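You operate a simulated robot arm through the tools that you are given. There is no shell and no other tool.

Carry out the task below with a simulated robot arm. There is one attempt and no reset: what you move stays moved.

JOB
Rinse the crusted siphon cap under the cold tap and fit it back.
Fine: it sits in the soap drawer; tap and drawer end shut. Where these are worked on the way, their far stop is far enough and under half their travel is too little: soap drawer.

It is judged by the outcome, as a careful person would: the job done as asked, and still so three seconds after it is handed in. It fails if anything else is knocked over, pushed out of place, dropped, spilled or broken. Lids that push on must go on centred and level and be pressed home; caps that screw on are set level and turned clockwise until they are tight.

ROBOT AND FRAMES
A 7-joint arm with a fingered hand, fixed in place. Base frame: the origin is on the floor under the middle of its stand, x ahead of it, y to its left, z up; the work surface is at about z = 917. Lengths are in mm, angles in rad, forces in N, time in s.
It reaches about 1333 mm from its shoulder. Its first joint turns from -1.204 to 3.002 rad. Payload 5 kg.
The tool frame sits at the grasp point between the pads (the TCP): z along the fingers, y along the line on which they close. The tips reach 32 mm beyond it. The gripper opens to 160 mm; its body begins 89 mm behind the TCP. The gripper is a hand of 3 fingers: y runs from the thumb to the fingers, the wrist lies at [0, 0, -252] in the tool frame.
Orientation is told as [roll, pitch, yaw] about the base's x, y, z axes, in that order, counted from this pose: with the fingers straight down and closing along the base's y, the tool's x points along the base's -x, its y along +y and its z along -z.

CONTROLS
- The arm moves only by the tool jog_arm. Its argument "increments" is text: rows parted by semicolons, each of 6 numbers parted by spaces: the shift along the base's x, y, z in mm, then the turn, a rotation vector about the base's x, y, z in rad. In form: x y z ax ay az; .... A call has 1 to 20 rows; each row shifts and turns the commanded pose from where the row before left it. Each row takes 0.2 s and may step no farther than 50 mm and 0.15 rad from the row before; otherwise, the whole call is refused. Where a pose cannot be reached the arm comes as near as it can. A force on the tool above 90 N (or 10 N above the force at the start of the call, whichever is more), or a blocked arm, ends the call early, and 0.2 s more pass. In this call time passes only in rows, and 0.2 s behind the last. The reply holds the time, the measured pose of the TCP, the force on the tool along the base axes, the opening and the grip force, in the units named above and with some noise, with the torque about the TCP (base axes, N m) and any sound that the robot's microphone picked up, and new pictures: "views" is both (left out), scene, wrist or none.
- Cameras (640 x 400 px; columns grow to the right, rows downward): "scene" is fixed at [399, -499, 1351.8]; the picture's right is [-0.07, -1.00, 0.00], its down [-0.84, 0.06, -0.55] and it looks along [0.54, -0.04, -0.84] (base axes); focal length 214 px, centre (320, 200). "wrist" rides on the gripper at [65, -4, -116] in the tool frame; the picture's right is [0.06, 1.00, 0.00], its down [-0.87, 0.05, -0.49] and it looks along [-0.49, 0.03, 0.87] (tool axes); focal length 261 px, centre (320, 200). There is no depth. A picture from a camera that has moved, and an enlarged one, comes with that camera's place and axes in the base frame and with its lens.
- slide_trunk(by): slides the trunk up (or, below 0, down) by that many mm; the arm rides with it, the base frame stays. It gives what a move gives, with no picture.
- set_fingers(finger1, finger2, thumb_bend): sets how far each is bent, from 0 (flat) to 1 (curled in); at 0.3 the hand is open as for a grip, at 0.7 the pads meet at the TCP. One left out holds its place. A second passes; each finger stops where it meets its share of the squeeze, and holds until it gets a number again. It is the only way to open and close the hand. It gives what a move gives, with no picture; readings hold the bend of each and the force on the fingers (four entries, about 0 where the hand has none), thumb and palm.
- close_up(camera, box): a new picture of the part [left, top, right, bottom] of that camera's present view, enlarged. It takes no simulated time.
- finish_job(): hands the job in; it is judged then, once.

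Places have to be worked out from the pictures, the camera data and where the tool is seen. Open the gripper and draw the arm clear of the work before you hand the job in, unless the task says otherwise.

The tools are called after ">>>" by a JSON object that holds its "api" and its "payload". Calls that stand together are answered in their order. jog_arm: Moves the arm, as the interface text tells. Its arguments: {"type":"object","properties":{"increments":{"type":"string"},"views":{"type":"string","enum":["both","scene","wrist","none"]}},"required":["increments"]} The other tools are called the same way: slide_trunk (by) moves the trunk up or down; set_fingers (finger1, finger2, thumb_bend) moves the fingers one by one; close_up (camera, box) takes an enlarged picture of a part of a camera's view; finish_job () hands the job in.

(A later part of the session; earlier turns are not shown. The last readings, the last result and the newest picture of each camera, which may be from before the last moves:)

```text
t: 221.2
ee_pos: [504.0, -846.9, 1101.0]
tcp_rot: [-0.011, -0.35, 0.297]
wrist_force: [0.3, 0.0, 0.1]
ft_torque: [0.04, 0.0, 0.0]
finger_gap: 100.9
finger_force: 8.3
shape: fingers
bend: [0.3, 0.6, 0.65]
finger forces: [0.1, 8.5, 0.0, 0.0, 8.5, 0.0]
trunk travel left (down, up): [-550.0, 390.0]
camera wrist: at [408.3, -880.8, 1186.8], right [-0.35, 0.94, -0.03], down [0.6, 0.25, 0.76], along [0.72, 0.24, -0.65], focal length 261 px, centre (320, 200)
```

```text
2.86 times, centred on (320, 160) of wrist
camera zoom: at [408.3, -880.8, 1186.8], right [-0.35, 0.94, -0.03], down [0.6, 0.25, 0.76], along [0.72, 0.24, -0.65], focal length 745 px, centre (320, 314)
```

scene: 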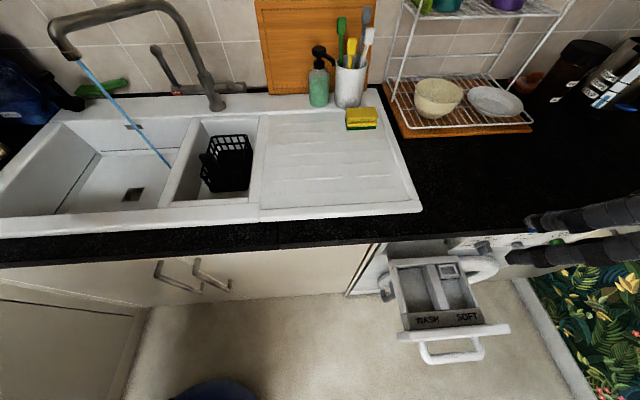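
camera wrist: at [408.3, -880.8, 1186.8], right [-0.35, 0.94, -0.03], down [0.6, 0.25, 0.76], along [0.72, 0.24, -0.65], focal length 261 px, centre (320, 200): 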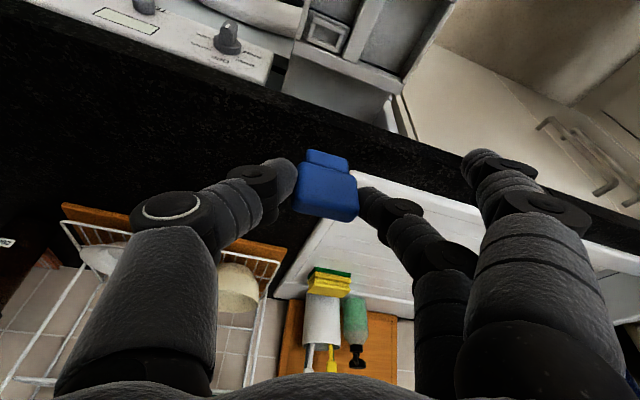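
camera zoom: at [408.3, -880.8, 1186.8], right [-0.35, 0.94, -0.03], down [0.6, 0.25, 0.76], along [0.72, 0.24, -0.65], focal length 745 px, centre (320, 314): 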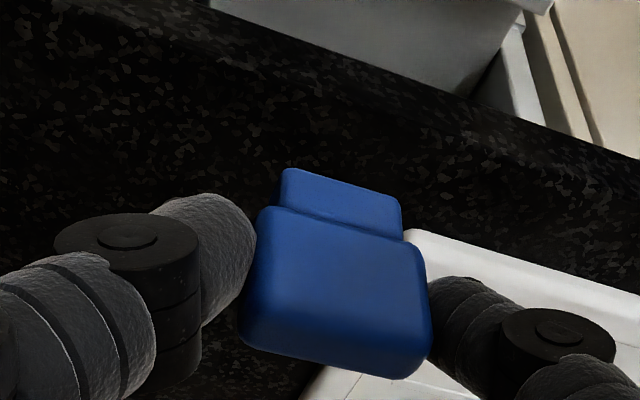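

The cap is presented exactly as at the first refit. I'll descend to the checkpoint above the socket, allowing for the drawer sitting about 4 mm further in.

>>> {"api": "jog_arm", "payload": {"increments": "3 0 -40 0 0 0; 3 0 -40 0 0 0; 3 0 -40 0 0 0; 3 0 -38 0 0 0; 3 0 -22 0 0 0; 3 0 -20 0 0 0; 0 0 0 0 0 0", "views": "none"}}

>>> {"api": "close_up", "payload": {"camera": "wrist", "box": [220, 90, 420, 230]}}

>>> {"api": "close_up", "payload": {"camera": "scene", "box": [400, 220, 500, 290]}}

```text
t: 222.8
ee_pos: [520.4, -846.6, 901.4]
tcp_rot: [-0.011, -0.351, 0.298]
wrist_force: [-0.1, 0.6, -1.5]
ft_torque: [-0.03, 0.01, 0.0]
finger_gap: 100.9
finger_force: 8.8
shape: fingers
bend: [0.3, 0.6, 0.65]
finger forces: [0.0, 8.3, 0.0, 0.0, 8.4, 0.0]
trunk travel left (down, up): [-550.0, 390.0]
```

```text
2.86 times, centred on (320, 160) of wrist
camera zoom: at [425.0, -880.8, 986.8], right [-0.35, 0.94, -0.03], down [0.6, 0.25, 0.76], along [0.72, 0.24, -0.65], focal length 745 px, centre (320, 314)
```

zoom: 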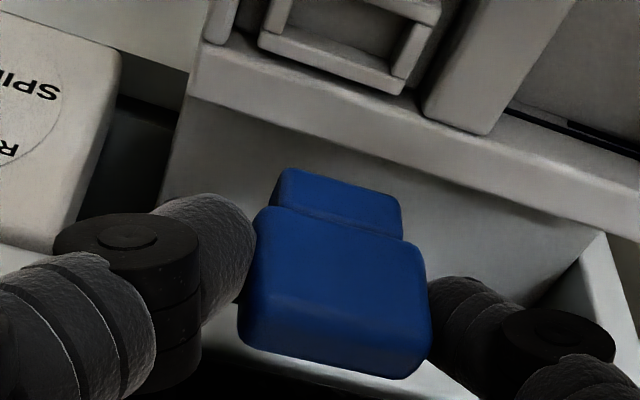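

```text
5.71 times, centred on (450, 255) of scene
camera zoom: at [399.0, -499.0, 1351.8], right [-0.07, -1.0, 0.0], down [-0.84, 0.06, -0.55], along [0.54, -0.04, -0.84], focal length 1226 px, centre (-423, -114)
```

zoom: 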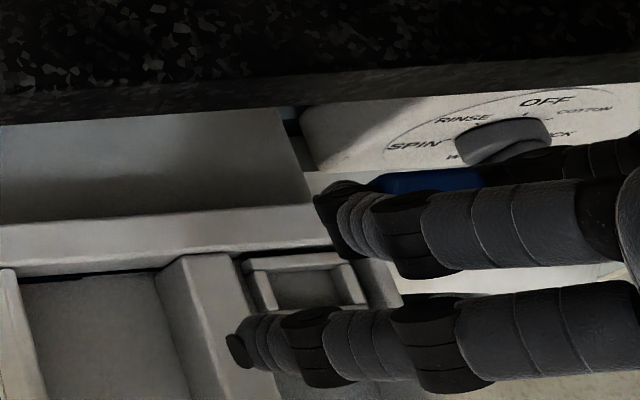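

The rim appears about 14 mm nearer to me than at the first refit, so the drawer is now further out, at its true stop. I'll shift the hand accordingly and recheck at this height.

>>> {"api": "jog_arm", "payload": {"increments": "-7 -0.2 0 0 0 0; -7.3 -0.2 0 0 0 0; 0 0 0 0 0 0", "views": "none"}}

>>> {"api": "close_up", "payload": {"camera": "wrist", "box": [220, 90, 420, 230]}}

```text
t: 223.6
ee_pos: [507.5, -849.6, 902.0]
tcp_rot: [-0.01, -0.352, 0.299]
wrist_force: [0.1, -0.6, -1.4]
ft_torque: [0.02, -0.01, 0.03]
finger_gap: 100.5
finger_force: 8.2
shape: fingers
bend: [0.3, 0.6, 0.65]
finger forces: [0.1, 8.4, 0.1, 0.1, 8.4, 0.1]
trunk travel left (down, up): [-550.0, 390.0]
```

```text
2.86 times, centred on (320, 160) of wrist
camera zoom: at [412.0, -881.7, 987.6], right [-0.35, 0.94, -0.03], down [0.6, 0.25, 0.76], along [0.72, 0.24, -0.65], focal length 745 px, centre (320, 314)
```

zoom: 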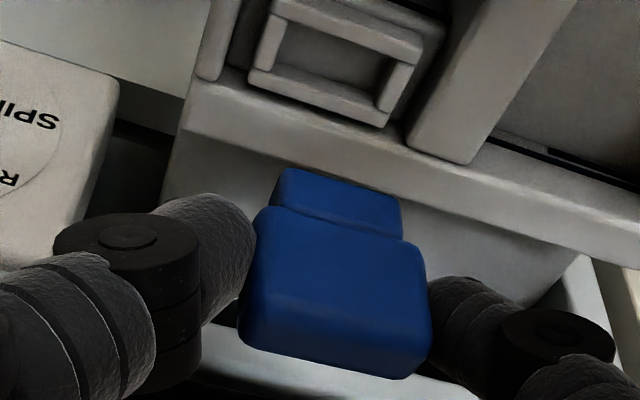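

Within about 2 mm now. I'll make the small correction and descend to just above insertion.

>>> {"api": "jog_arm", "payload": {"increments": "1.4 1.7 -12 0 0 0; 0 0 -14 0 0 0; 0 0 -14 0 0 0; 0 0 -8 0 0 0; 0 0 0 0 0 0", "views": "none"}}

>>> {"api": "close_up", "payload": {"camera": "wrist", "box": [220, 90, 420, 230]}}

>>> {"api": "close_up", "payload": {"camera": "scene", "box": [400, 230, 500, 300]}}

```text
t: 224.8
ee_pos: [509.5, -845.8, 854.0]
tcp_rot: [-0.01, -0.35, 0.297]
wrist_force: [-0.4, -0.2, 0.2]
ft_torque: [0.02, 0.03, 0.04]
finger_gap: 100.9
finger_force: 7.9
shape: fingers
bend: [0.3, 0.6, 0.65]
finger forces: [0.1, 8.4, 0.0, 0.1, 8.4, 0.0]
trunk travel left (down, up): [-550.0, 390.0]
```

```text
2.86 times, centred on (320, 160) of wrist
camera zoom: at [413.5, -880.0, 939.6], right [-0.35, 0.94, -0.03], down [0.6, 0.25, 0.76], along [0.72, 0.24, -0.65], focal length 745 px, centre (320, 314)
```

zoom: 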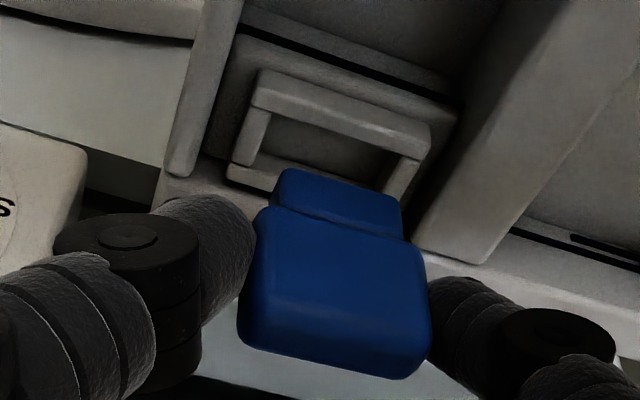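

```text
5.71 times, centred on (450, 265) of scene
camera zoom: at [399.0, -499.0, 1351.8], right [-0.07, -1.0, 0.0], down [-0.84, 0.06, -0.55], along [0.54, -0.04, -0.84], focal length 1226 px, centre (-423, -171)
```

zoom: 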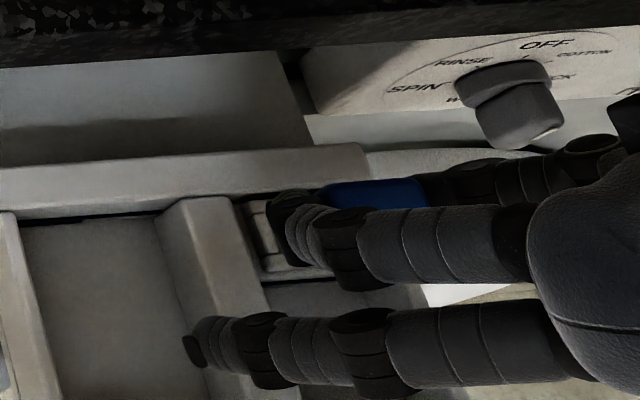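

By comparison with the aligned reference picture, the hand should move about 2 mm in -x and -y. I'll apply that and lower a bit further for another check.

>>> {"api": "jog_arm", "payload": {"increments": "-2 -1.7 -4 0 0 0; 0 0 -4 0 0 0; 0 0 0 0 0 0", "views": "none"}}

>>> {"api": "close_up", "payload": {"camera": "wrist", "box": [220, 90, 420, 230]}}

```text
t: 225.6
ee_pos: [506.5, -848.5, 847.7]
tcp_rot: [-0.011, -0.351, 0.298]
wrist_force: [0.2, -0.4, -1.1]
ft_torque: [0.0, 0.01, 0.01]
finger_gap: 100.9
finger_force: 8.2
shape: fingers
bend: [0.3, 0.6, 0.65]
finger forces: [0.0, 8.4, 0.0, 0.0, 8.4, 0.2]
trunk travel left (down, up): [-550.0, 390.0]
```

```text
2.86 times, centred on (320, 160) of wrist
camera zoom: at [411.0, -881.8, 931.9], right [-0.35, 0.94, -0.03], down [0.6, 0.25, 0.76], along [0.72, 0.24, -0.65], focal length 745 px, centre (320, 314)
```

zoom: 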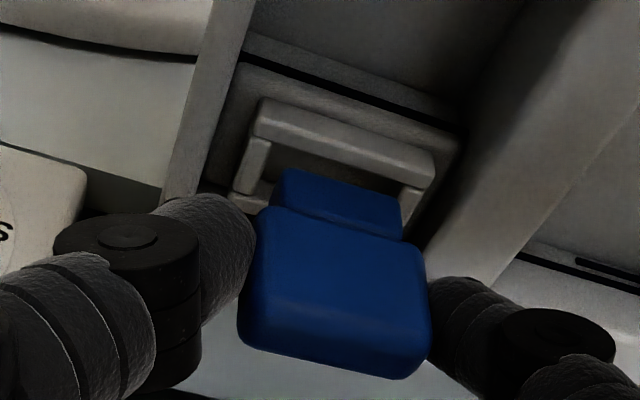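

Now I'm within about 1 mm on the other side. I'll split the difference and insert slowly, watching the force.

>>> {"api": "jog_arm", "payload": {"increments": "0.8 0.3 -2 0 0 0; 0 0 -2 0 0 0; 0 0 0 0 0 0", "views": "none"}}

>>> {"api": "jog_arm", "payload": {"increments": "0 0 -2 0 0 0; 0 0 -2 0 0 0; 0 0 0 0 0 0", "views": "none"}}

>>> {"api": "close_up", "payload": {"camera": "wrist", "box": [220, 90, 420, 230]}}

```text
t: 226.4
ee_pos: [508.0, -848.6, 842.6]
tcp_rot: [-0.01, -0.35, 0.3]
wrist_force: [-0.5, -0.4, -0.6]
ft_torque: [0.01, 0.01, -0.02]
finger_gap: 100.8
finger_force: 8.1
shape: fingers
bend: [0.3, 0.6, 0.65]
finger forces: [0.0, 8.4, 0.0, 0.1, 8.4, 0.0]
trunk travel left (down, up): [-550.0, 390.0]
```

```text
t: 227.2
ee_pos: [507.3, -848.4, 837.9]
tcp_rot: [-0.011, -0.353, 0.298]
wrist_force: [0.0, -0.4, -0.7]
ft_torque: [0.01, -0.01, 0.05]
finger_gap: 100.9
finger_force: 8.1
shape: fingers
bend: [0.3, 0.6, 0.65]
finger forces: [0.0, 8.4, 0.1, 0.1, 8.5, 0.0]
trunk travel left (down, up): [-550.0, 390.0]
```

```text
2.86 times, centred on (320, 160) of wrist
camera zoom: at [412.1, -881.3, 923.6], right [-0.35, 0.94, -0.03], down [0.6, 0.25, 0.76], along [0.72, 0.24, -0.65], focal length 745 px, centre (320, 314)
```

zoom: 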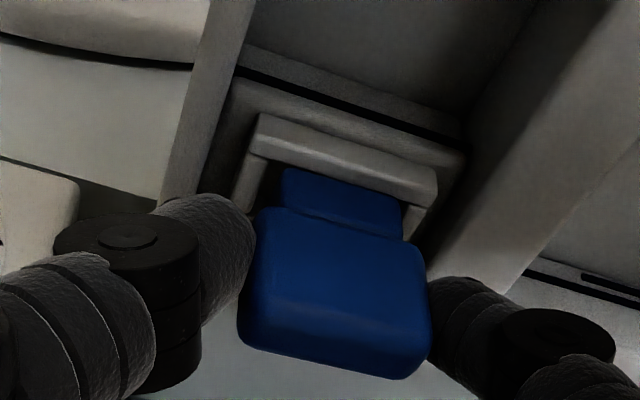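

It matches the reference picture within about 1 mm, and there's no contact force yet. Continuing down.

>>> {"api": "jog_arm", "payload": {"increments": "0 0 -2 0 0 0; 0 0 -2 0 0 0; 0 0 0 0 0 0", "views": "none"}}

>>> {"api": "jog_arm", "payload": {"increments": "0 0 -1.5 0 0 0; 0 0 -1.5 0 0 0; 0 0 0 0 0 0", "views": "none"}}

>>> {"api": "close_up", "payload": {"camera": "wrist", "box": [220, 90, 420, 230]}}

```text
t: 228.0
ee_pos: [508.2, -847.8, 834.2]
tcp_rot: [-0.01, -0.351, 0.299]
wrist_force: [1.3, 0.0, 1.4]
ft_torque: [0.04, -0.08, -0.01]
finger_gap: 100.9
finger_force: 8.2
shape: fingers
bend: [0.3, 0.6, 0.65]
finger forces: [0.0, 8.6, 0.1, 0.0, 8.7, 0.0]
trunk travel left (down, up): [-550.0, 390.0]
```

```text
t: 228.8
ee_pos: [508.5, -847.9, 832.0]
tcp_rot: [-0.011, -0.351, 0.299]
wrist_force: [2.0, -0.5, 0.1]
ft_torque: [0.03, -0.05, 0.04]
finger_gap: 101.0
finger_force: 8.7
shape: fingers
bend: [0.3, 0.6, 0.65]
finger forces: [0.1, 8.6, 0.0, 0.1, 8.4, 0.0]
trunk travel left (down, up): [-550.0, 390.0]
```

```text
2.86 times, centred on (320, 160) of wrist
camera zoom: at [412.6, -881.7, 916.4], right [-0.35, 0.94, -0.03], down [0.6, 0.25, 0.76], along [0.72, 0.24, -0.65], focal length 745 px, centre (320, 314)
```

zoom: 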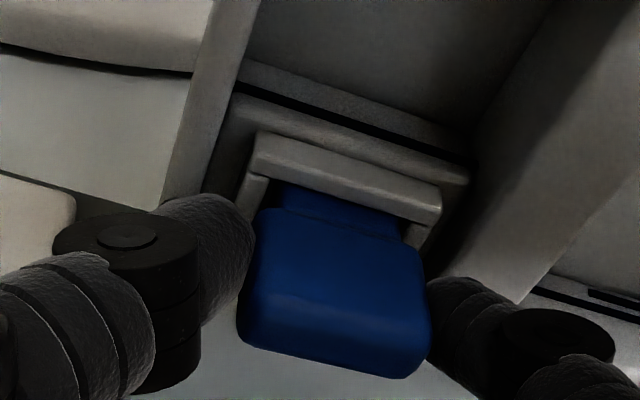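

The neck is in the socket, with a slight 2 N side force in x showing it touches the front bar. I'll ease +1 mm in x and continue down.

>>> {"api": "jog_arm", "payload": {"increments": "1 0 0 0 0 0; 0 0 -1.5 0 0 0; 0 0 0 0 0 0", "views": "none"}}

>>> {"api": "jog_arm", "payload": {"increments": "0 0 -1.2 0 0 0; 0 0 0 0 0 0", "views": "none"}}

>>> {"api": "close_up", "payload": {"camera": "wrist", "box": [220, 90, 420, 230]}}

```text
t: 229.6
ee_pos: [508.4, -848.0, 828.7]
tcp_rot: [-0.01, -0.35, 0.298]
wrist_force: [1.4, 0.3, 0.3]
ft_torque: [-0.05, -0.04, -0.03]
finger_gap: 100.7
finger_force: 8.5
shape: fingers
bend: [0.3, 0.6, 0.65]
finger forces: [0.0, 8.5, 0.0, 0.1, 8.6, 0.1]
trunk travel left (down, up): [-550.0, 390.0]
```

```text
t: 230.2
ee_pos: [508.9, -848.4, 829.5]
tcp_rot: [-0.009, -0.35, 0.297]
wrist_force: [0.9, -0.2, 2.2]
ft_torque: [0.0, -0.06, 0.02]
finger_gap: 100.9
finger_force: 8.8
shape: fingers
bend: [0.3, 0.6, 0.65]
finger forces: [0.0, 8.4, 0.0, 0.0, 9.1, 0.0]
trunk travel left (down, up): [-550.0, 390.0]
```

```text
2.86 times, centred on (320, 160) of wrist
camera zoom: at [413.0, -880.8, 915.1], right [-0.35, 0.94, -0.03], down [0.6, 0.25, 0.76], along [0.72, 0.24, -0.65], focal length 745 px, centre (320, 314)
```

zoom: 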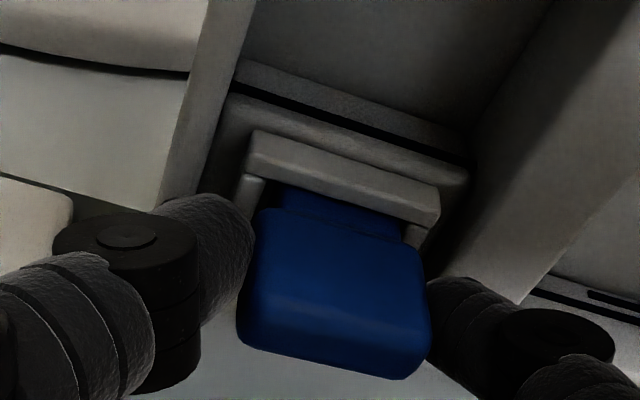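

Contact has begun at the same height as originally (829.5), with the side forces near zero. I'll press it home gently.

>>> {"api": "jog_arm", "payload": {"increments": "0.3 0 -1 0 0 0; 0 0 -0.8 0 0 0; 0 0 0 0 0 0", "views": "none"}}

>>> {"api": "close_up", "payload": {"camera": "wrist", "box": [260, 120, 380, 240]}}

```text
t: 231.0
ee_pos: [509.8, -846.6, 828.8]
tcp_rot: [-0.012, -0.351, 0.299]
wrist_force: [-0.5, -2.8, 9.2]
ft_torque: [-0.03, -0.11, -0.07]
finger_gap: 101.2
finger_force: 9.7
shape: fingers
bend: [0.3, 0.61, 0.66]
finger forces: [0.0, 8.9, 0.0, 0.1, 11.1, 0.0]
trunk travel left (down, up): [-550.0, 390.0]
```

```text
3.33 times, centred on (320, 180) of wrist
camera zoom: at [413.6, -880.2, 914.3], right [-0.35, 0.94, -0.03], down [0.6, 0.25, 0.76], along [0.72, 0.24, -0.65], focal length 869 px, centre (320, 267)
```

zoom: 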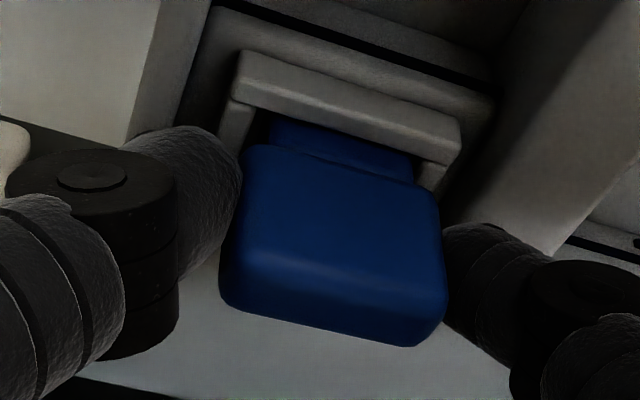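

It's on the hard stop with 9 N. I'll neutralise the slight side force and press a touch more, to about 14 N as before, then check the side forces.

>>> {"api": "jog_arm", "payload": {"increments": "0 -0.7 0 0 0 0; 0 0 -0.6 0 0 0; 0 0 0 0 0 0", "views": "none"}}

>>> {"api": "jog_arm", "payload": {"increments": "0 0 0.9 0 0 0; 0 0 0 0 0 0", "views": "none"}}

```text
t: 231.8
ee_pos: [509.5, -848.0, 828.6]
tcp_rot: [-0.013, -0.351, 0.299]
wrist_force: [-0.4, 1.4, 13.1]
ft_torque: [0.13, -0.18, 0.04]
finger_gap: 101.1
finger_force: 10.4
shape: fingers
bend: [0.3, 0.61, 0.66]
finger forces: [0.1, 11.1, 0.0, 0.0, 10.0, 0.0]
trunk travel left (down, up): [-550.0, 390.0]
```

```text
t: 232.4
ee_pos: [509.1, -848.1, 828.8]
tcp_rot: [-0.011, -0.351, 0.298]
wrist_force: [0.1, 1.9, 9.4]
ft_torque: [0.15, -0.14, 0.01]
finger_gap: 100.9
finger_force: 9.9
shape: fingers
bend: [0.3, 0.61, 0.66]
finger forces: [0.0, 11.0, 0.1, 0.0, 9.7, 0.0]
trunk travel left (down, up): [-550.0, 390.0]
```

Pressed at 13 N with no further travel. I'll centre the last bit and release in small steps, as on the counter.

>>> {"api": "jog_arm", "payload": {"increments": "0 0.3 0.5 0 0 0; 0 0 0 0 0 0", "views": "none"}}

>>> {"api": "set_fingers", "payload": {"finger2": 0.62, "thumb_bend": 0.665}}

>>> {"api": "set_fingers", "payload": {"finger2": 0.6, "thumb_bend": 0.645}}

>>> {"api": "set_fingers", "payload": {"finger2": 0.58, "thumb_bend": 0.62}}

>>> {"api": "close_up", "payload": {"camera": "wrist", "box": [220, 90, 420, 230]}}

```text
t: 233.0
ee_pos: [509.3, -848.9, 829.2]
tcp_rot: [-0.01, -0.35, 0.299]
wrist_force: [0.1, 1.5, 6.5]
ft_torque: [0.08, -0.12, 0.04]
finger_gap: 101.0
finger_force: 9.9
shape: fingers
bend: [0.3, 0.61, 0.66]
finger forces: [0.0, 10.5, 0.0, 0.0, 9.6, 0.0]
trunk travel left (down, up): [-550.0, 390.0]
```

```text
t: 234.0
ee_pos: [509.9, -847.2, 828.4]
tcp_rot: [-0.01, -0.351, 0.298]
wrist_force: [0.3, -1.1, 4.4]
ft_torque: [0.01, -0.09, -0.06]
finger_gap: 100.9
finger_force: 4.6
shape: fingers
bend: [0.3, 0.6, 0.65]
finger forces: [0.0, 4.3, 0.1, 0.0, 5.5, 0.0]
trunk travel left (down, up): [-550.0, 390.0]
```

```text
t: 235.0
ee_pos: [509.4, -847.8, 827.9]
tcp_rot: [-0.012, -0.35, 0.3]
wrist_force: [-0.3, 0.1, -0.1]
ft_torque: [0.0, -0.02, -0.01]
finger_gap: 101.4
finger_force: 1.3
shape: fingers
bend: [0.3, 0.59, 0.64]
finger forces: [0.1, 1.4, 0.0, 0.0, 1.6, 0.0]
trunk travel left (down, up): [-550.0, 390.0]
```

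```text
t: 236.0
ee_pos: [510.7, -849.4, 828.2]
tcp_rot: [-0.011, -0.351, 0.298]
wrist_force: [-0.2, 0.1, 0.8]
ft_torque: [-0.03, 0.0, -0.02]
finger_gap: 103.2
finger_force: 0.5
shape: fingers
bend: [0.3, 0.57, 0.62]
finger forces: [0.1, 0.0, 0.0, 0.0, 0.7, 0.0]
trunk travel left (down, up): [-550.0, 390.0]
```

```text
2.86 times, centred on (320, 160) of wrist
camera zoom: at [413.6, -881.3, 914.1], right [-0.35, 0.94, -0.03], down [0.6, 0.25, 0.76], along [0.72, 0.24, -0.65], focal length 745 px, centre (320, 314)
```

zoom: 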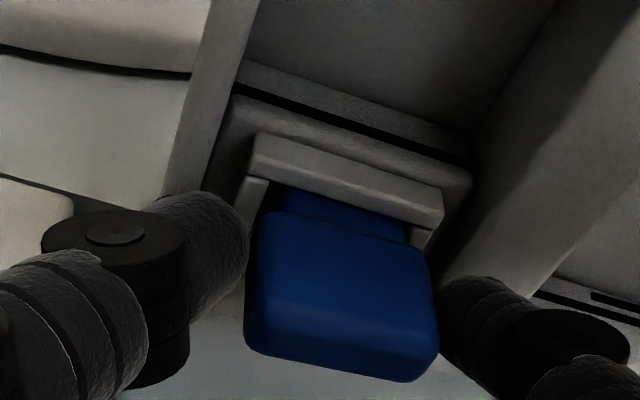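

The cap sits still and straight in the socket. I'll open fully and rise straight up.

>>> {"api": "set_fingers", "payload": {"finger2": 0.55, "thumb_bend": 0.59}}

>>> {"api": "set_fingers", "payload": {"finger2": 0.5, "thumb_bend": 0.5}}

>>> {"api": "jog_arm", "payload": {"increments": "0 0 8 0 0 0; 0 0 15 0 0 0; 0 0 20 0 0 0; 0 0 20 0 0 0; -10 2 12 0 0 -0.1; -15 2 0 0 0 -0.1; -15 2 0 0 0 -0.1", "views": "both"}}

>>> {"api": "close_up", "payload": {"camera": "wrist", "box": [280, 100, 360, 170]}}

>>> {"api": "close_up", "payload": {"camera": "scene", "box": [425, 245, 485, 290]}}

```text
t: 237.0
ee_pos: [510.5, -849.1, 827.7]
tcp_rot: [-0.011, -0.351, 0.3]
wrist_force: [0.4, 0.0, -0.2]
ft_torque: [0.0, 0.01, 0.0]
finger_gap: 108.7
finger_force: 0.2
shape: fingers
bend: [0.3, 0.55, 0.59]
finger forces: [0.0, 0.0, 0.0, 0.0, 0.0, 0.0]
trunk travel left (down, up): [-550.0, 390.0]
```

```text
t: 238.0
ee_pos: [509.6, -847.9, 828.3]
tcp_rot: [-0.011, -0.351, 0.298]
wrist_force: [-0.4, 0.1, 0.3]
ft_torque: [0.0, -0.02, 0.0]
finger_gap: 127.4
finger_force: 0.1
shape: fingers
bend: [0.3, 0.5, 0.5]
finger forces: [0.0, 0.0, 0.1, 0.1, 0.1, 0.0]
trunk travel left (down, up): [-550.0, 390.0]
```

```text
t: 239.6
ee_pos: [471.2, -840.7, 904.0]
tcp_rot: [-0.009, -0.351, -0.001]
wrist_force: [0.2, 0.7, 0.0]
ft_torque: [-0.05, -0.01, -0.02]
finger_gap: 127.3
finger_force: 0.0
shape: fingers
bend: [0.3, 0.5, 0.5]
finger forces: [0.0, 0.0, 0.1, 0.1, 0.0, 0.1]
trunk travel left (down, up): [-550.0, 390.0]
camera wrist: at [369.5, -844.4, 989.4], right [-0.05, 1.0, -0.03], down [0.65, 0.06, 0.76], along [0.76, 0.02, -0.65], focal length 261 px, centre (320, 200)
```

scene: 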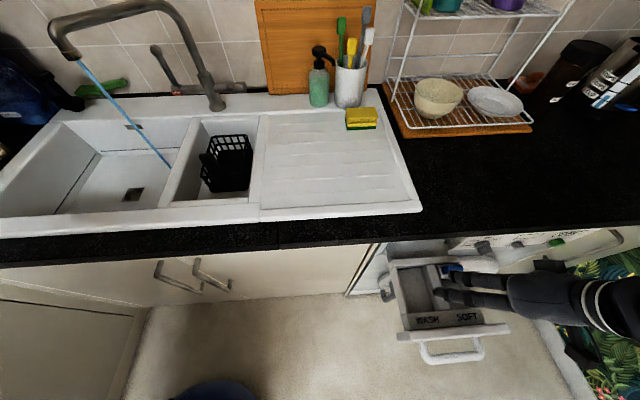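
wrist: 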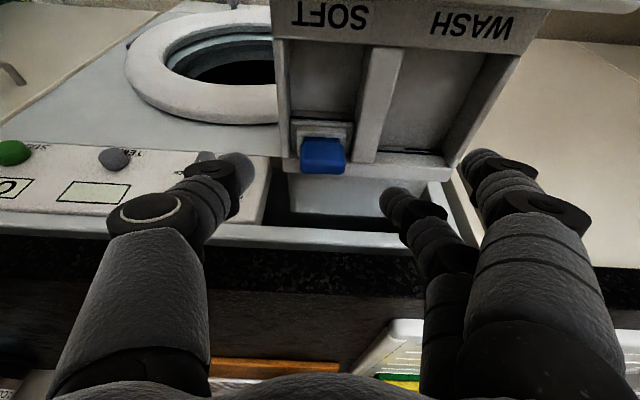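

```text
5.71 times, centred on (320, 135) of wrist
camera zoom: at [369.5, -844.4, 989.4], right [-0.05, 1.0, -0.03], down [0.65, 0.06, 0.76], along [0.76, 0.02, -0.65], focal length 1489 px, centre (320, 571)
```

zoom: 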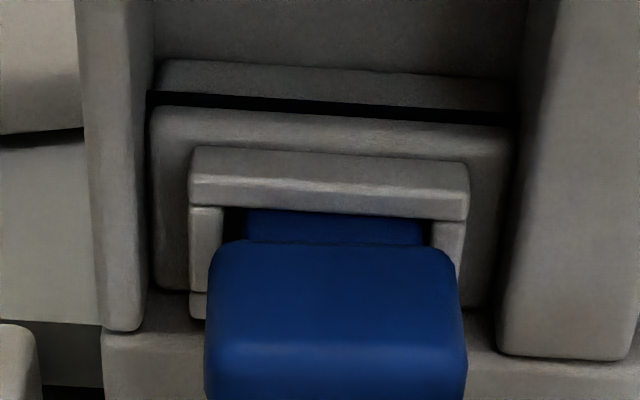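

```text
8.89 times, centred on (455, 268) of scene
camera zoom: at [399.0, -499.0, 1351.8], right [-0.07, -1.0, 0.0], down [-0.84, 0.06, -0.55], along [0.54, -0.04, -0.84], focal length 1906 px, centre (-880, -400)
```

zoom: 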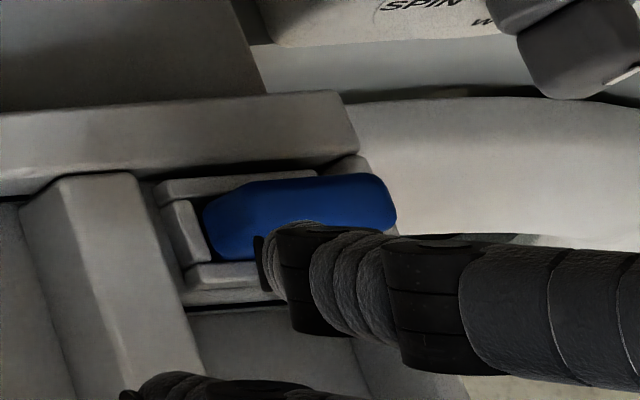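

The cap is seated level at its original depth in the socket. Now the drawer: I'll raise the hand clear, pitch it to point forward with the fingers closed, and push the drawer's front panel shut.

>>> {"api": "jog_arm", "payload": {"increments": "-15 5 25 0 0 0; -15 5 30 0 0 0; -15 5 30 0 0 0; -15 5 30 0 0 0; -15 5 20 0 -0.1355 0; -15 5 0 0 -0.1355 0; -15 5 0 0 -0.1355 0; -15 5 0 0 -0.1355 0; -10 5 0 0 -0.1355 0; -10 3 0 0 -0.1355 0; -10 0 0 0 -0.1355 0; -10 0 0 0 -0.1355 0; -5 0 0 0 -0.135 0", "views": "scene"}}

>>> {"api": "set_fingers", "payload": {"finger1": 0.7, "finger2": 0.7, "thumb_bend": 0.7}}

>>> {"api": "close_up", "payload": {"camera": "scene", "box": [370, 220, 530, 330]}}

```text
t: 242.4
ee_pos: [305.2, -791.4, 1038.4]
tcp_rot: [0.609, -1.567, -0.62]
wrist_force: [0.1, -0.2, 0.0]
ft_torque: [0.01, -0.01, 0.01]
finger_gap: 127.2
finger_force: 0.0
shape: fingers
bend: [0.3, 0.5, 0.5]
finger forces: [0.0, 0.1, 0.0, 0.1, 0.1, 0.0]
trunk travel left (down, up): [-550.0, 390.0]
```

scene: 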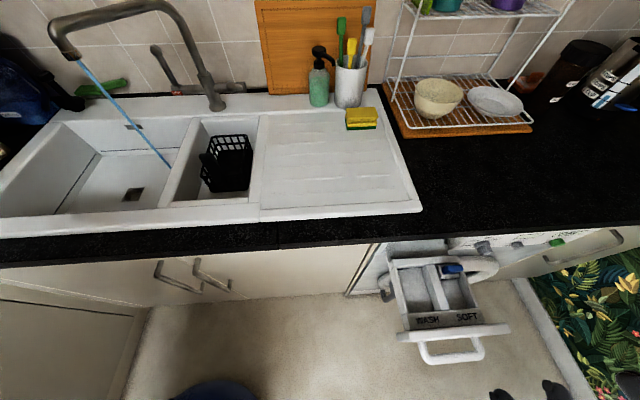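

```text
t: 243.4
ee_pos: [303.8, -792.1, 1039.3]
tcp_rot: [0.631, -1.571, -0.644]
wrist_force: [0.8, 0.3, 1.1]
ft_torque: [0.0, 0.0, -0.01]
finger_gap: 13.0
finger_force: 0.0
shape: fingers
bend: [0.7, 0.7, 0.7]
finger forces: [0.1, 0.0, 0.0, 0.0, 0.0, 0.0]
trunk travel left (down, up): [-550.0, 390.0]
```

```text
3.64 times, centred on (450, 275) of scene
camera zoom: at [399.0, -499.0, 1351.8], right [-0.07, -1.0, 0.0], down [-0.84, 0.06, -0.55], along [0.54, -0.04, -0.84], focal length 780 px, centre (-153, -73)
```

zoom: 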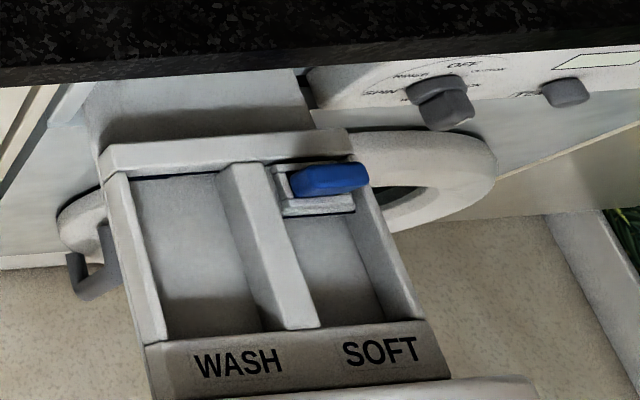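

The seated cap is in clear view now. I'll compare it closely with the first picture of the seated cap.

>>> {"api": "close_up", "payload": {"camera": "scene", "box": [425, 250, 485, 295]}}

```text
8.89 times, centred on (455, 272) of scene
camera zoom: at [399.0, -499.0, 1351.8], right [-0.07, -1.0, 0.0], down [-0.84, 0.06, -0.55], along [0.54, -0.04, -0.84], focal length 1906 px, centre (-880, -444)
```

zoom: 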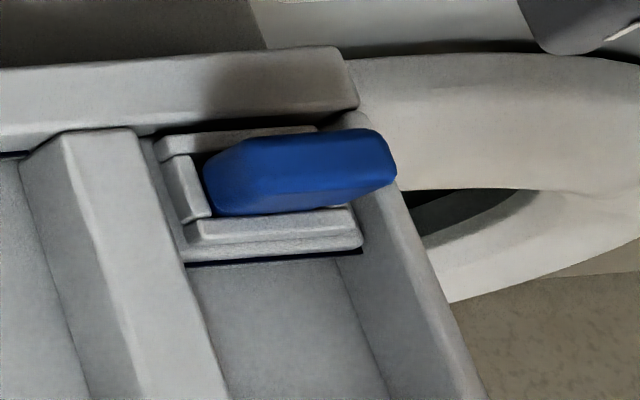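

The cap is in its place, at least as deep as it was originally. I'll look even closer to judge whether it is level.

>>> {"api": "close_up", "payload": {"camera": "scene", "box": [438, 258, 474, 284]}}

```text
15.38 times, centred on (456, 271) of scene
camera zoom: at [399.0, -499.0, 1351.8], right [-0.07, -1.0, 0.0], down [-0.84, 0.06, -0.55], along [0.54, -0.04, -0.84], focal length 3300 px, centre (-1772, -892)
```

zoom: 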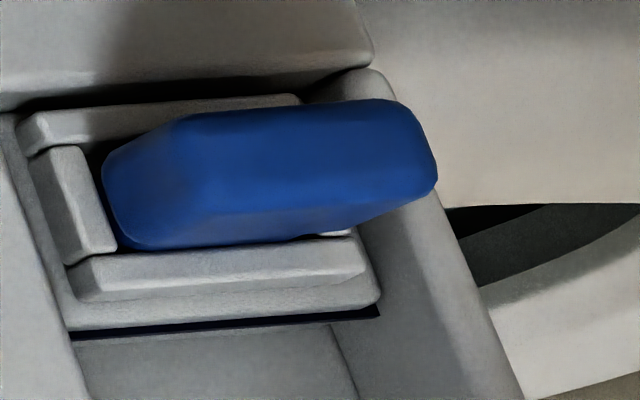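

The cap's edges agree with the rim to within about 2°, so it's level. I'll lower the closed hand in front of the drawer panel, above the handle bar.

>>> {"api": "jog_arm", "payload": {"increments": "0 0 -32 0 0 0; 0 0 -32 0 0 0; 0 0 -32 0 0 0; 0 0 -32 0 0 0; 0 0 -32 0 0 0; 0 0 -32 0 0 0; 0 0 -30 0 0 0", "views": "both"}}

```text
t: 245.0
ee_pos: [306.2, -794.6, 817.6]
tcp_rot: [0.745, -1.567, -0.759]
wrist_force: [-0.9, -0.9, 0.1]
ft_torque: [0.0, -0.01, 0.02]
finger_gap: 12.4
finger_force: 0.0
shape: fingers
bend: [0.7, 0.7, 0.7]
finger forces: [0.0, 0.0, 0.1, 0.0, 0.1, 0.0]
trunk travel left (down, up): [-550.0, 390.0]
camera wrist: at [190.5, -797.8, 751.3], right [0.01, 1.0, -0.06], down [-0.49, 0.06, 0.87], along [0.87, 0.02, 0.49], focal length 261 px, centre (320, 200)
```

scene: 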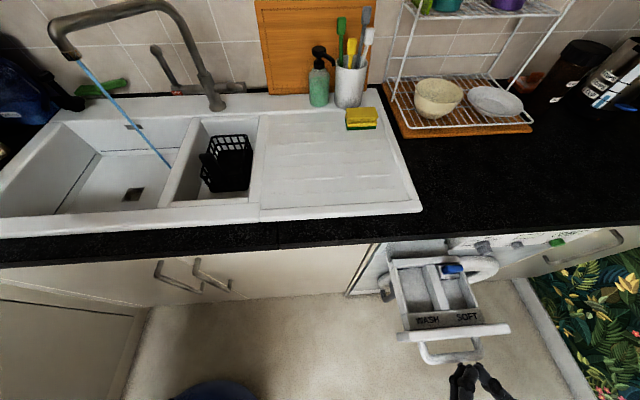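
wrist: 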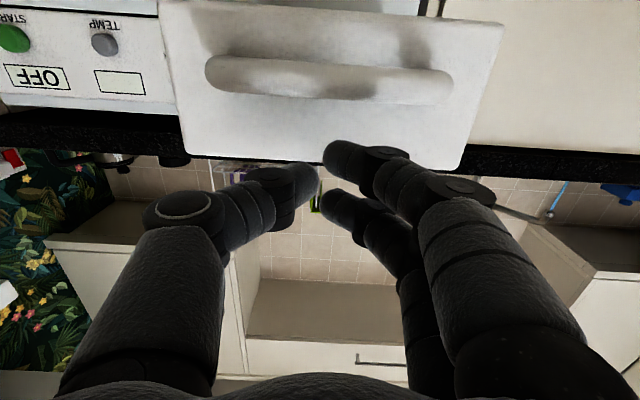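

The panel's top edge is at about z≈830, so I'll go slightly lower, between the handle bar and the top edge, and then push toward +x.

>>> {"api": "jog_arm", "payload": {"increments": "0 0 -7 0 0 0; 0 0 -7 0 0 0; 12 1 0 0 0 0; 12 0 0 0 0 0; 10 0 0 0 0 0", "views": "wrist"}}

>>> {"api": "jog_arm", "payload": {"increments": "8 0 0 0 0 0; 8 0 0 0 0 0", "views": "both"}}

```text
t: 246.2
ee_pos: [338.6, -792.8, 799.3]
tcp_rot: [0.713, -1.57, -0.722]
wrist_force: [-0.1, -0.5, 0.3]
ft_torque: [0.01, 0.02, 0.0]
finger_gap: 12.4
finger_force: 0.0
shape: fingers
bend: [0.7, 0.7, 0.7]
finger forces: [0.2, 0.0, 0.0, 0.1, 0.1, 0.0]
trunk travel left (down, up): [-550.0, 390.0]
camera wrist: at [222.5, -796.2, 734.7], right [0.01, 1.0, -0.06], down [-0.49, 0.06, 0.87], along [0.87, 0.02, 0.49], focal length 261 px, centre (320, 200)
```

wrist: 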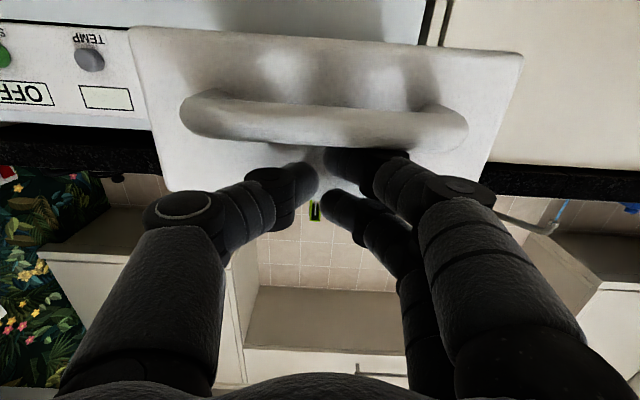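

```text
t: 246.8
ee_pos: [354.2, -793.6, 800.6]
tcp_rot: [0.668, -1.569, -0.681]
wrist_force: [-1.6, -0.1, 0.2]
ft_torque: [0.02, 0.01, 0.04]
finger_gap: 12.6
finger_force: 0.6
shape: fingers
bend: [0.7, 0.7, 0.7]
finger forces: [0.5, 0.3, 0.0, 0.1, 0.5, 0.0]
trunk travel left (down, up): [-550.0, 390.0]
camera wrist: at [237.9, -797.0, 734.8], right [0.01, 1.0, -0.06], down [-0.49, 0.06, 0.87], along [0.87, 0.02, 0.49], focal length 261 px, centre (320, 200)
```

scene: 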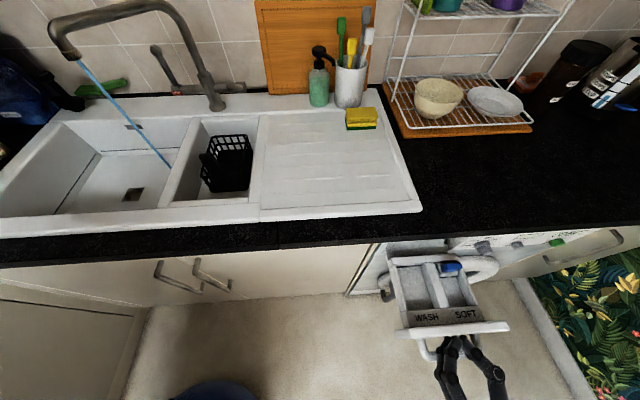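
wrist: 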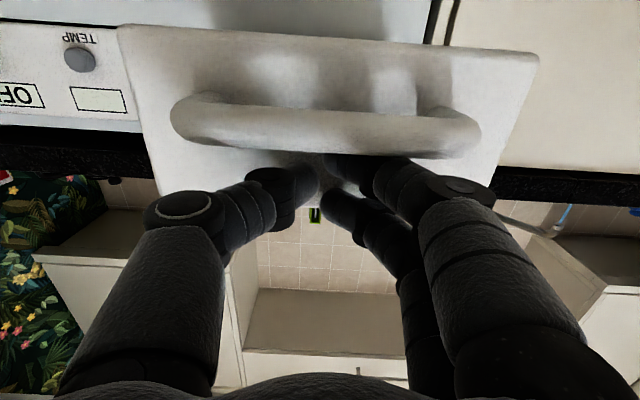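

The fingertips are on the panel and it moves with about 1.5 N. I'll push it in smoothly.

>>> {"api": "jog_arm", "payload": {"increments": "8 0 0 0 0 0; 10 0 0 0 0 0; 10 0 0 0 0 0; 10 0 0 0 0 0; 10 0 0 0 0 0; 10 0 0 0 0 0; 10 0 0 0 0 0; 10 0 0 0 0 0; 10 0 0 0 0 0; 10 0 0 0 0 0", "views": "both"}}

>>> {"api": "close_up", "payload": {"camera": "scene", "box": [370, 220, 530, 330]}}

```text
t: 249.0
ee_pos: [450.9, -793.1, 802.3]
tcp_rot: [0.581, -1.571, -0.593]
wrist_force: [0.2, -0.1, -0.3]
ft_torque: [0.01, -0.01, -0.04]
finger_gap: 12.4
finger_force: 0.1
shape: fingers
bend: [0.7, 0.7, 0.7]
finger forces: [0.0, 0.0, 0.0, 0.0, 0.1, 0.1]
trunk travel left (down, up): [-550.0, 390.0]
camera wrist: at [335.6, -797.0, 736.6], right [0.01, 1.0, -0.06], down [-0.49, 0.06, 0.87], along [0.87, 0.02, 0.49], focal length 261 px, centre (320, 200)
```

scene: 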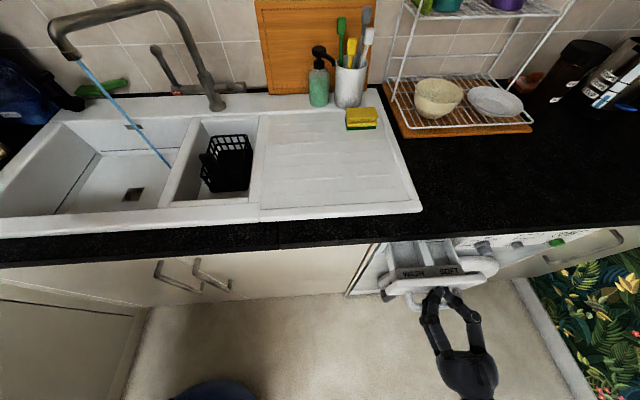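
wrist: 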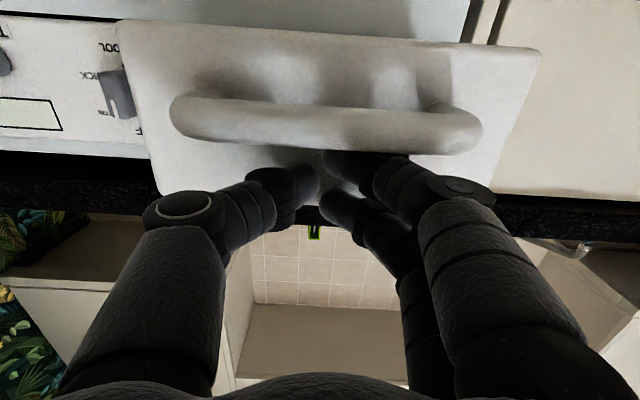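

```text
3.64 times, centred on (450, 275) of scene
camera zoom: at [399.0, -499.0, 1351.8], right [-0.07, -1.0, 0.0], down [-0.84, 0.06, -0.55], along [0.54, -0.04, -0.84], focal length 780 px, centre (-153, -73)
```

zoom: 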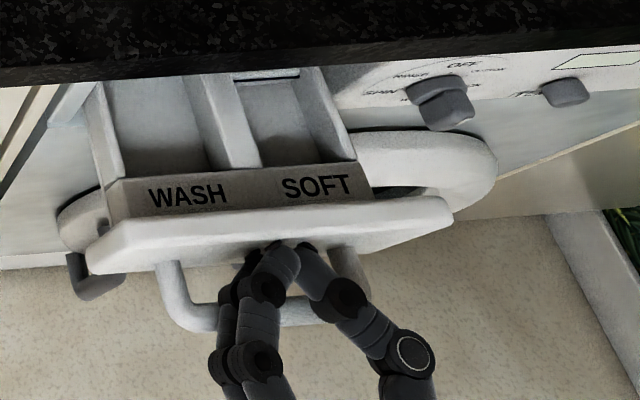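

It's sliding in smoothly. I'll continue, slower toward the end.

>>> {"api": "jog_arm", "payload": {"increments": "10 0 0 0 0 0; 10 0 0 0 0 0; 10 0 0 0 0 0; 10 0 0 0 0 0; 10 0 0 0 0 0; 10 0 0 0 0 0; 10 0 0 0 0 0; 8 0 0 0 0 0", "views": "none"}}

>>> {"api": "jog_arm", "payload": {"increments": "6 0 0 0 0 0; 6 0 0 0 0 0; 5 0 0 0 0 0", "views": "both"}}

```text
t: 250.8
ee_pos: [532.7, -794.0, 800.9]
tcp_rot: [0.594, -1.569, -0.606]
wrist_force: [-1.8, 0.5, 0.2]
ft_torque: [0.0, 0.02, 0.01]
finger_gap: 12.1
finger_force: 0.3
shape: fingers
bend: [0.7, 0.7, 0.7]
finger forces: [0.0, 0.1, 0.1, 0.0, 0.3, 0.1]
trunk travel left (down, up): [-550.0, 390.0]
```

```text
t: 251.6
ee_pos: [547.4, -793.2, 802.0]
tcp_rot: [0.47, -1.568, -0.482]
wrist_force: [0.0, 0.1, -0.5]
ft_torque: [0.02, -0.01, 0.01]
finger_gap: 12.0
finger_force: 0.0
shape: fingers
bend: [0.7, 0.7, 0.7]
finger forces: [0.1, 0.0, 0.0, 0.0, 0.0, 0.0]
trunk travel left (down, up): [-550.0, 390.0]
camera wrist: at [431.6, -796.7, 735.9], right [0.01, 1.0, -0.06], down [-0.49, 0.06, 0.87], along [0.87, 0.02, 0.49], focal length 261 px, centre (320, 200)
```

scene: 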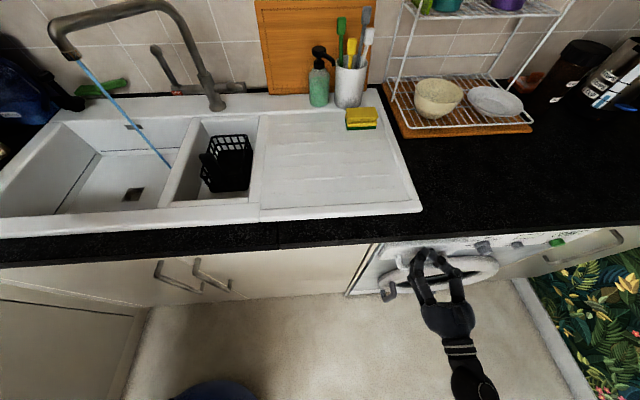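
wrist: 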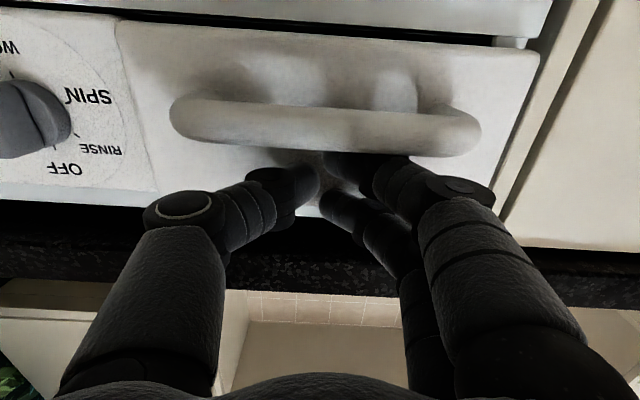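

Nearly shut. I'll push the last few millimetres until it meets the stop.

>>> {"api": "jog_arm", "payload": {"increments": "4 0 0 0 0 0; 3 0 0 0 0 0; 3 0 0 0 0 0", "views": "none"}}

>>> {"api": "jog_arm", "payload": {"increments": "3 0 0 0 0 0; 2 0 0 0 0 0", "views": "wrist"}}

>>> {"api": "close_up", "payload": {"camera": "scene", "box": [340, 220, 480, 308]}}

```text
t: 252.4
ee_pos: [557.6, -792.4, 802.1]
tcp_rot: [0.871, -1.57, -0.883]
wrist_force: [0.2, 0.0, 0.2]
ft_torque: [0.02, 0.0, -0.03]
finger_gap: 12.3
finger_force: 0.2
shape: fingers
bend: [0.7, 0.7, 0.7]
finger forces: [0.0, 0.0, 0.1, 0.1, 0.0, 0.0]
trunk travel left (down, up): [-550.0, 390.0]
```

```text
t: 253.0
ee_pos: [564.0, -793.2, 798.8]
tcp_rot: [0.462, -1.567, -0.473]
wrist_force: [-3.0, -0.4, 0.9]
ft_torque: [0.02, -0.03, -0.01]
finger_gap: 11.9
finger_force: 2.0
shape: fingers
bend: [0.7, 0.7, 0.7]
finger forces: [0.8, 0.8, 0.0, 0.1, 1.8, 0.1]
trunk travel left (down, up): [-550.0, 390.0]
camera wrist: at [446.4, -796.5, 734.8], right [0.01, 1.0, -0.06], down [-0.49, 0.06, 0.87], along [0.87, 0.02, 0.49], focal length 261 px, centre (320, 200)
```

wrist: 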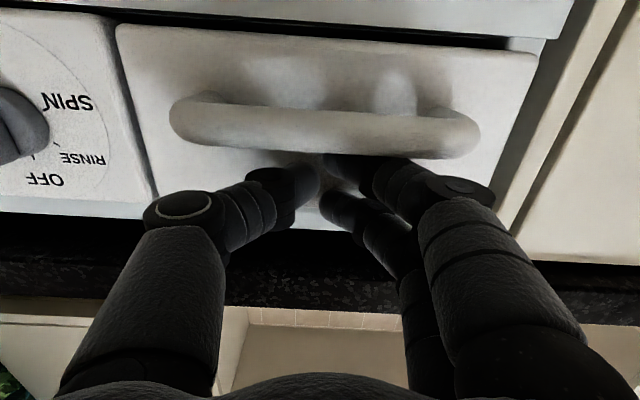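

```text
4.55 times, centred on (410, 264) of scene
camera zoom: at [399.0, -499.0, 1351.8], right [-0.07, -1.0, 0.0], down [-0.84, 0.06, -0.55], along [0.54, -0.04, -0.84], focal length 975 px, centre (-89, -91)
```

zoom: 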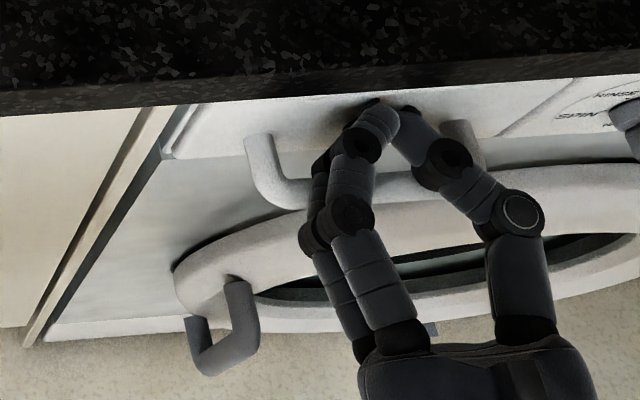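

The picture is nearly identical to the initial closed one. A firmer nudge to be sure it's fully home.

>>> {"api": "jog_arm", "payload": {"increments": "2 0 0 0 0 0; 2 0 0 0 0 0; 0 0 0 0 0 0", "views": "none"}}

>>> {"api": "jog_arm", "payload": {"increments": "2 0 0 0 0 0; 0 0 0 0 0 0", "views": "none"}}

>>> {"api": "close_up", "payload": {"camera": "scene", "box": [340, 220, 480, 308]}}

```text
t: 253.8
ee_pos: [563.6, -794.0, 801.4]
tcp_rot: [0.275, -1.568, -0.288]
wrist_force: [-46.9, 2.6, -5.8]
ft_torque: [0.02, 0.11, -0.1]
finger_gap: 10.9
finger_force: 23.9
shape: fingers
bend: [0.71, 0.71, 0.71]
finger forces: [11.4, 12.3, 0.0, 0.1, 23.2, 0.0]
trunk travel left (down, up): [-550.0, 390.0]
```

```text
t: 254.4
ee_pos: [564.9, -794.6, 801.0]
tcp_rot: [0.501, -1.569, -0.512]
wrist_force: [-74.7, 1.4, -6.7]
ft_torque: [0.09, 0.15, -0.23]
finger_gap: 10.1
finger_force: 37.4
shape: fingers
bend: [0.72, 0.72, 0.71]
finger forces: [17.3, 17.7, 0.0, 0.0, 39.3, 0.1]
trunk travel left (down, up): [-550.0, 390.0]
```

```text
4.55 times, centred on (410, 264) of scene
camera zoom: at [399.0, -499.0, 1351.8], right [-0.07, -1.0, 0.0], down [-0.84, 0.06, -0.55], along [0.54, -0.04, -0.84], focal length 975 px, centre (-89, -91)
```

zoom: 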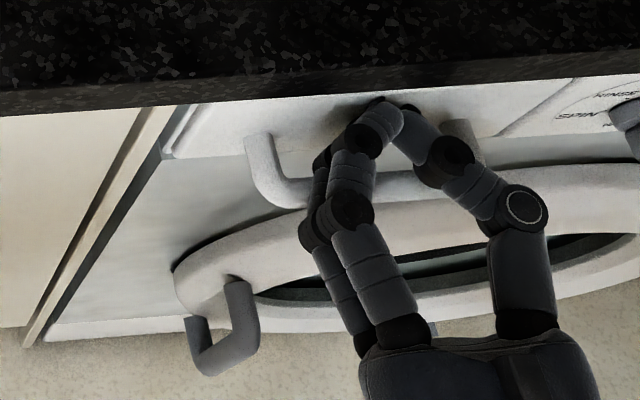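

75 N against a firm stop: the drawer is fully shut. I'll ease off and withdraw the hand.

>>> {"api": "jog_arm", "payload": {"increments": "-5 0 0 0 0 0; -8 0 0 0 0 0; -20 0 0 0 0 0; -30 0 0 0 0 0; -30 0 0 0 0 0; -30 0 0 0 0 0; -30 0 0 0 0 0; -30 0 0 0 0 0", "views": "both"}}

>>> {"api": "close_up", "payload": {"camera": "scene", "box": [340, 220, 480, 308]}}

```text
t: 256.2
ee_pos: [387.0, -791.5, 801.3]
tcp_rot: [0.914, -1.567, -0.923]
wrist_force: [-0.4, -0.2, -0.3]
ft_torque: [0.05, -0.01, 0.0]
finger_gap: 11.8
finger_force: 0.2
shape: fingers
bend: [0.7, 0.7, 0.7]
finger forces: [0.0, 0.0, 0.0, 0.0, 0.0, 0.1]
trunk travel left (down, up): [-550.0, 390.0]
camera wrist: at [270.0, -796.2, 736.9], right [0.01, 1.0, -0.06], down [-0.49, 0.06, 0.87], along [0.87, 0.02, 0.49], focal length 261 px, centre (320, 200)
```

scene: 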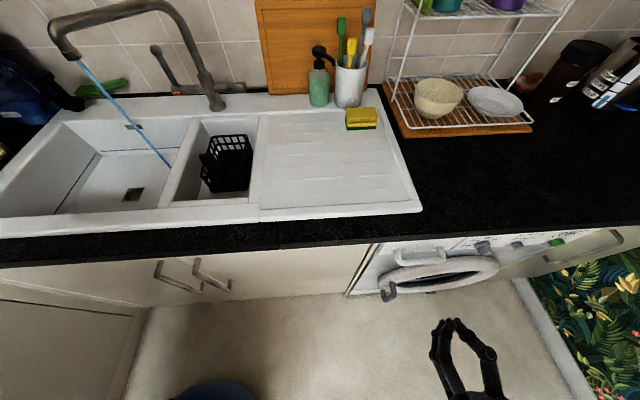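
wrist: 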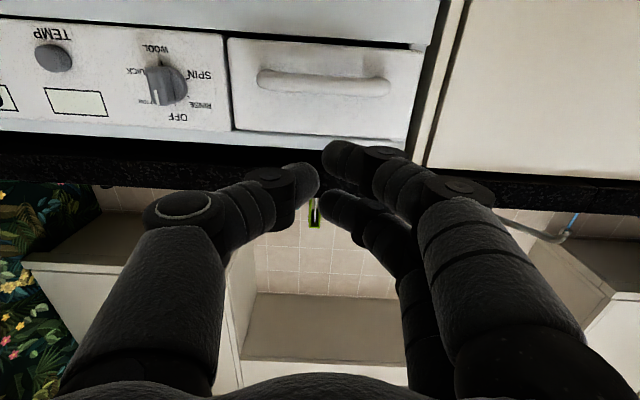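

```text
4.55 times, centred on (410, 264) of scene
camera zoom: at [399.0, -499.0, 1351.8], right [-0.07, -1.0, 0.0], down [-0.84, 0.06, -0.55], along [0.54, -0.04, -0.84], focal length 975 px, centre (-89, -91)
```

zoom: 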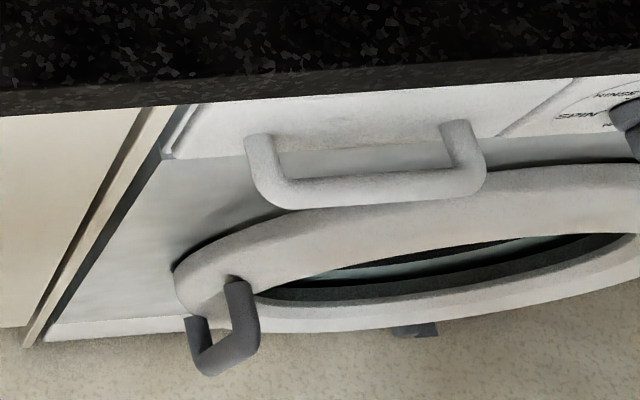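

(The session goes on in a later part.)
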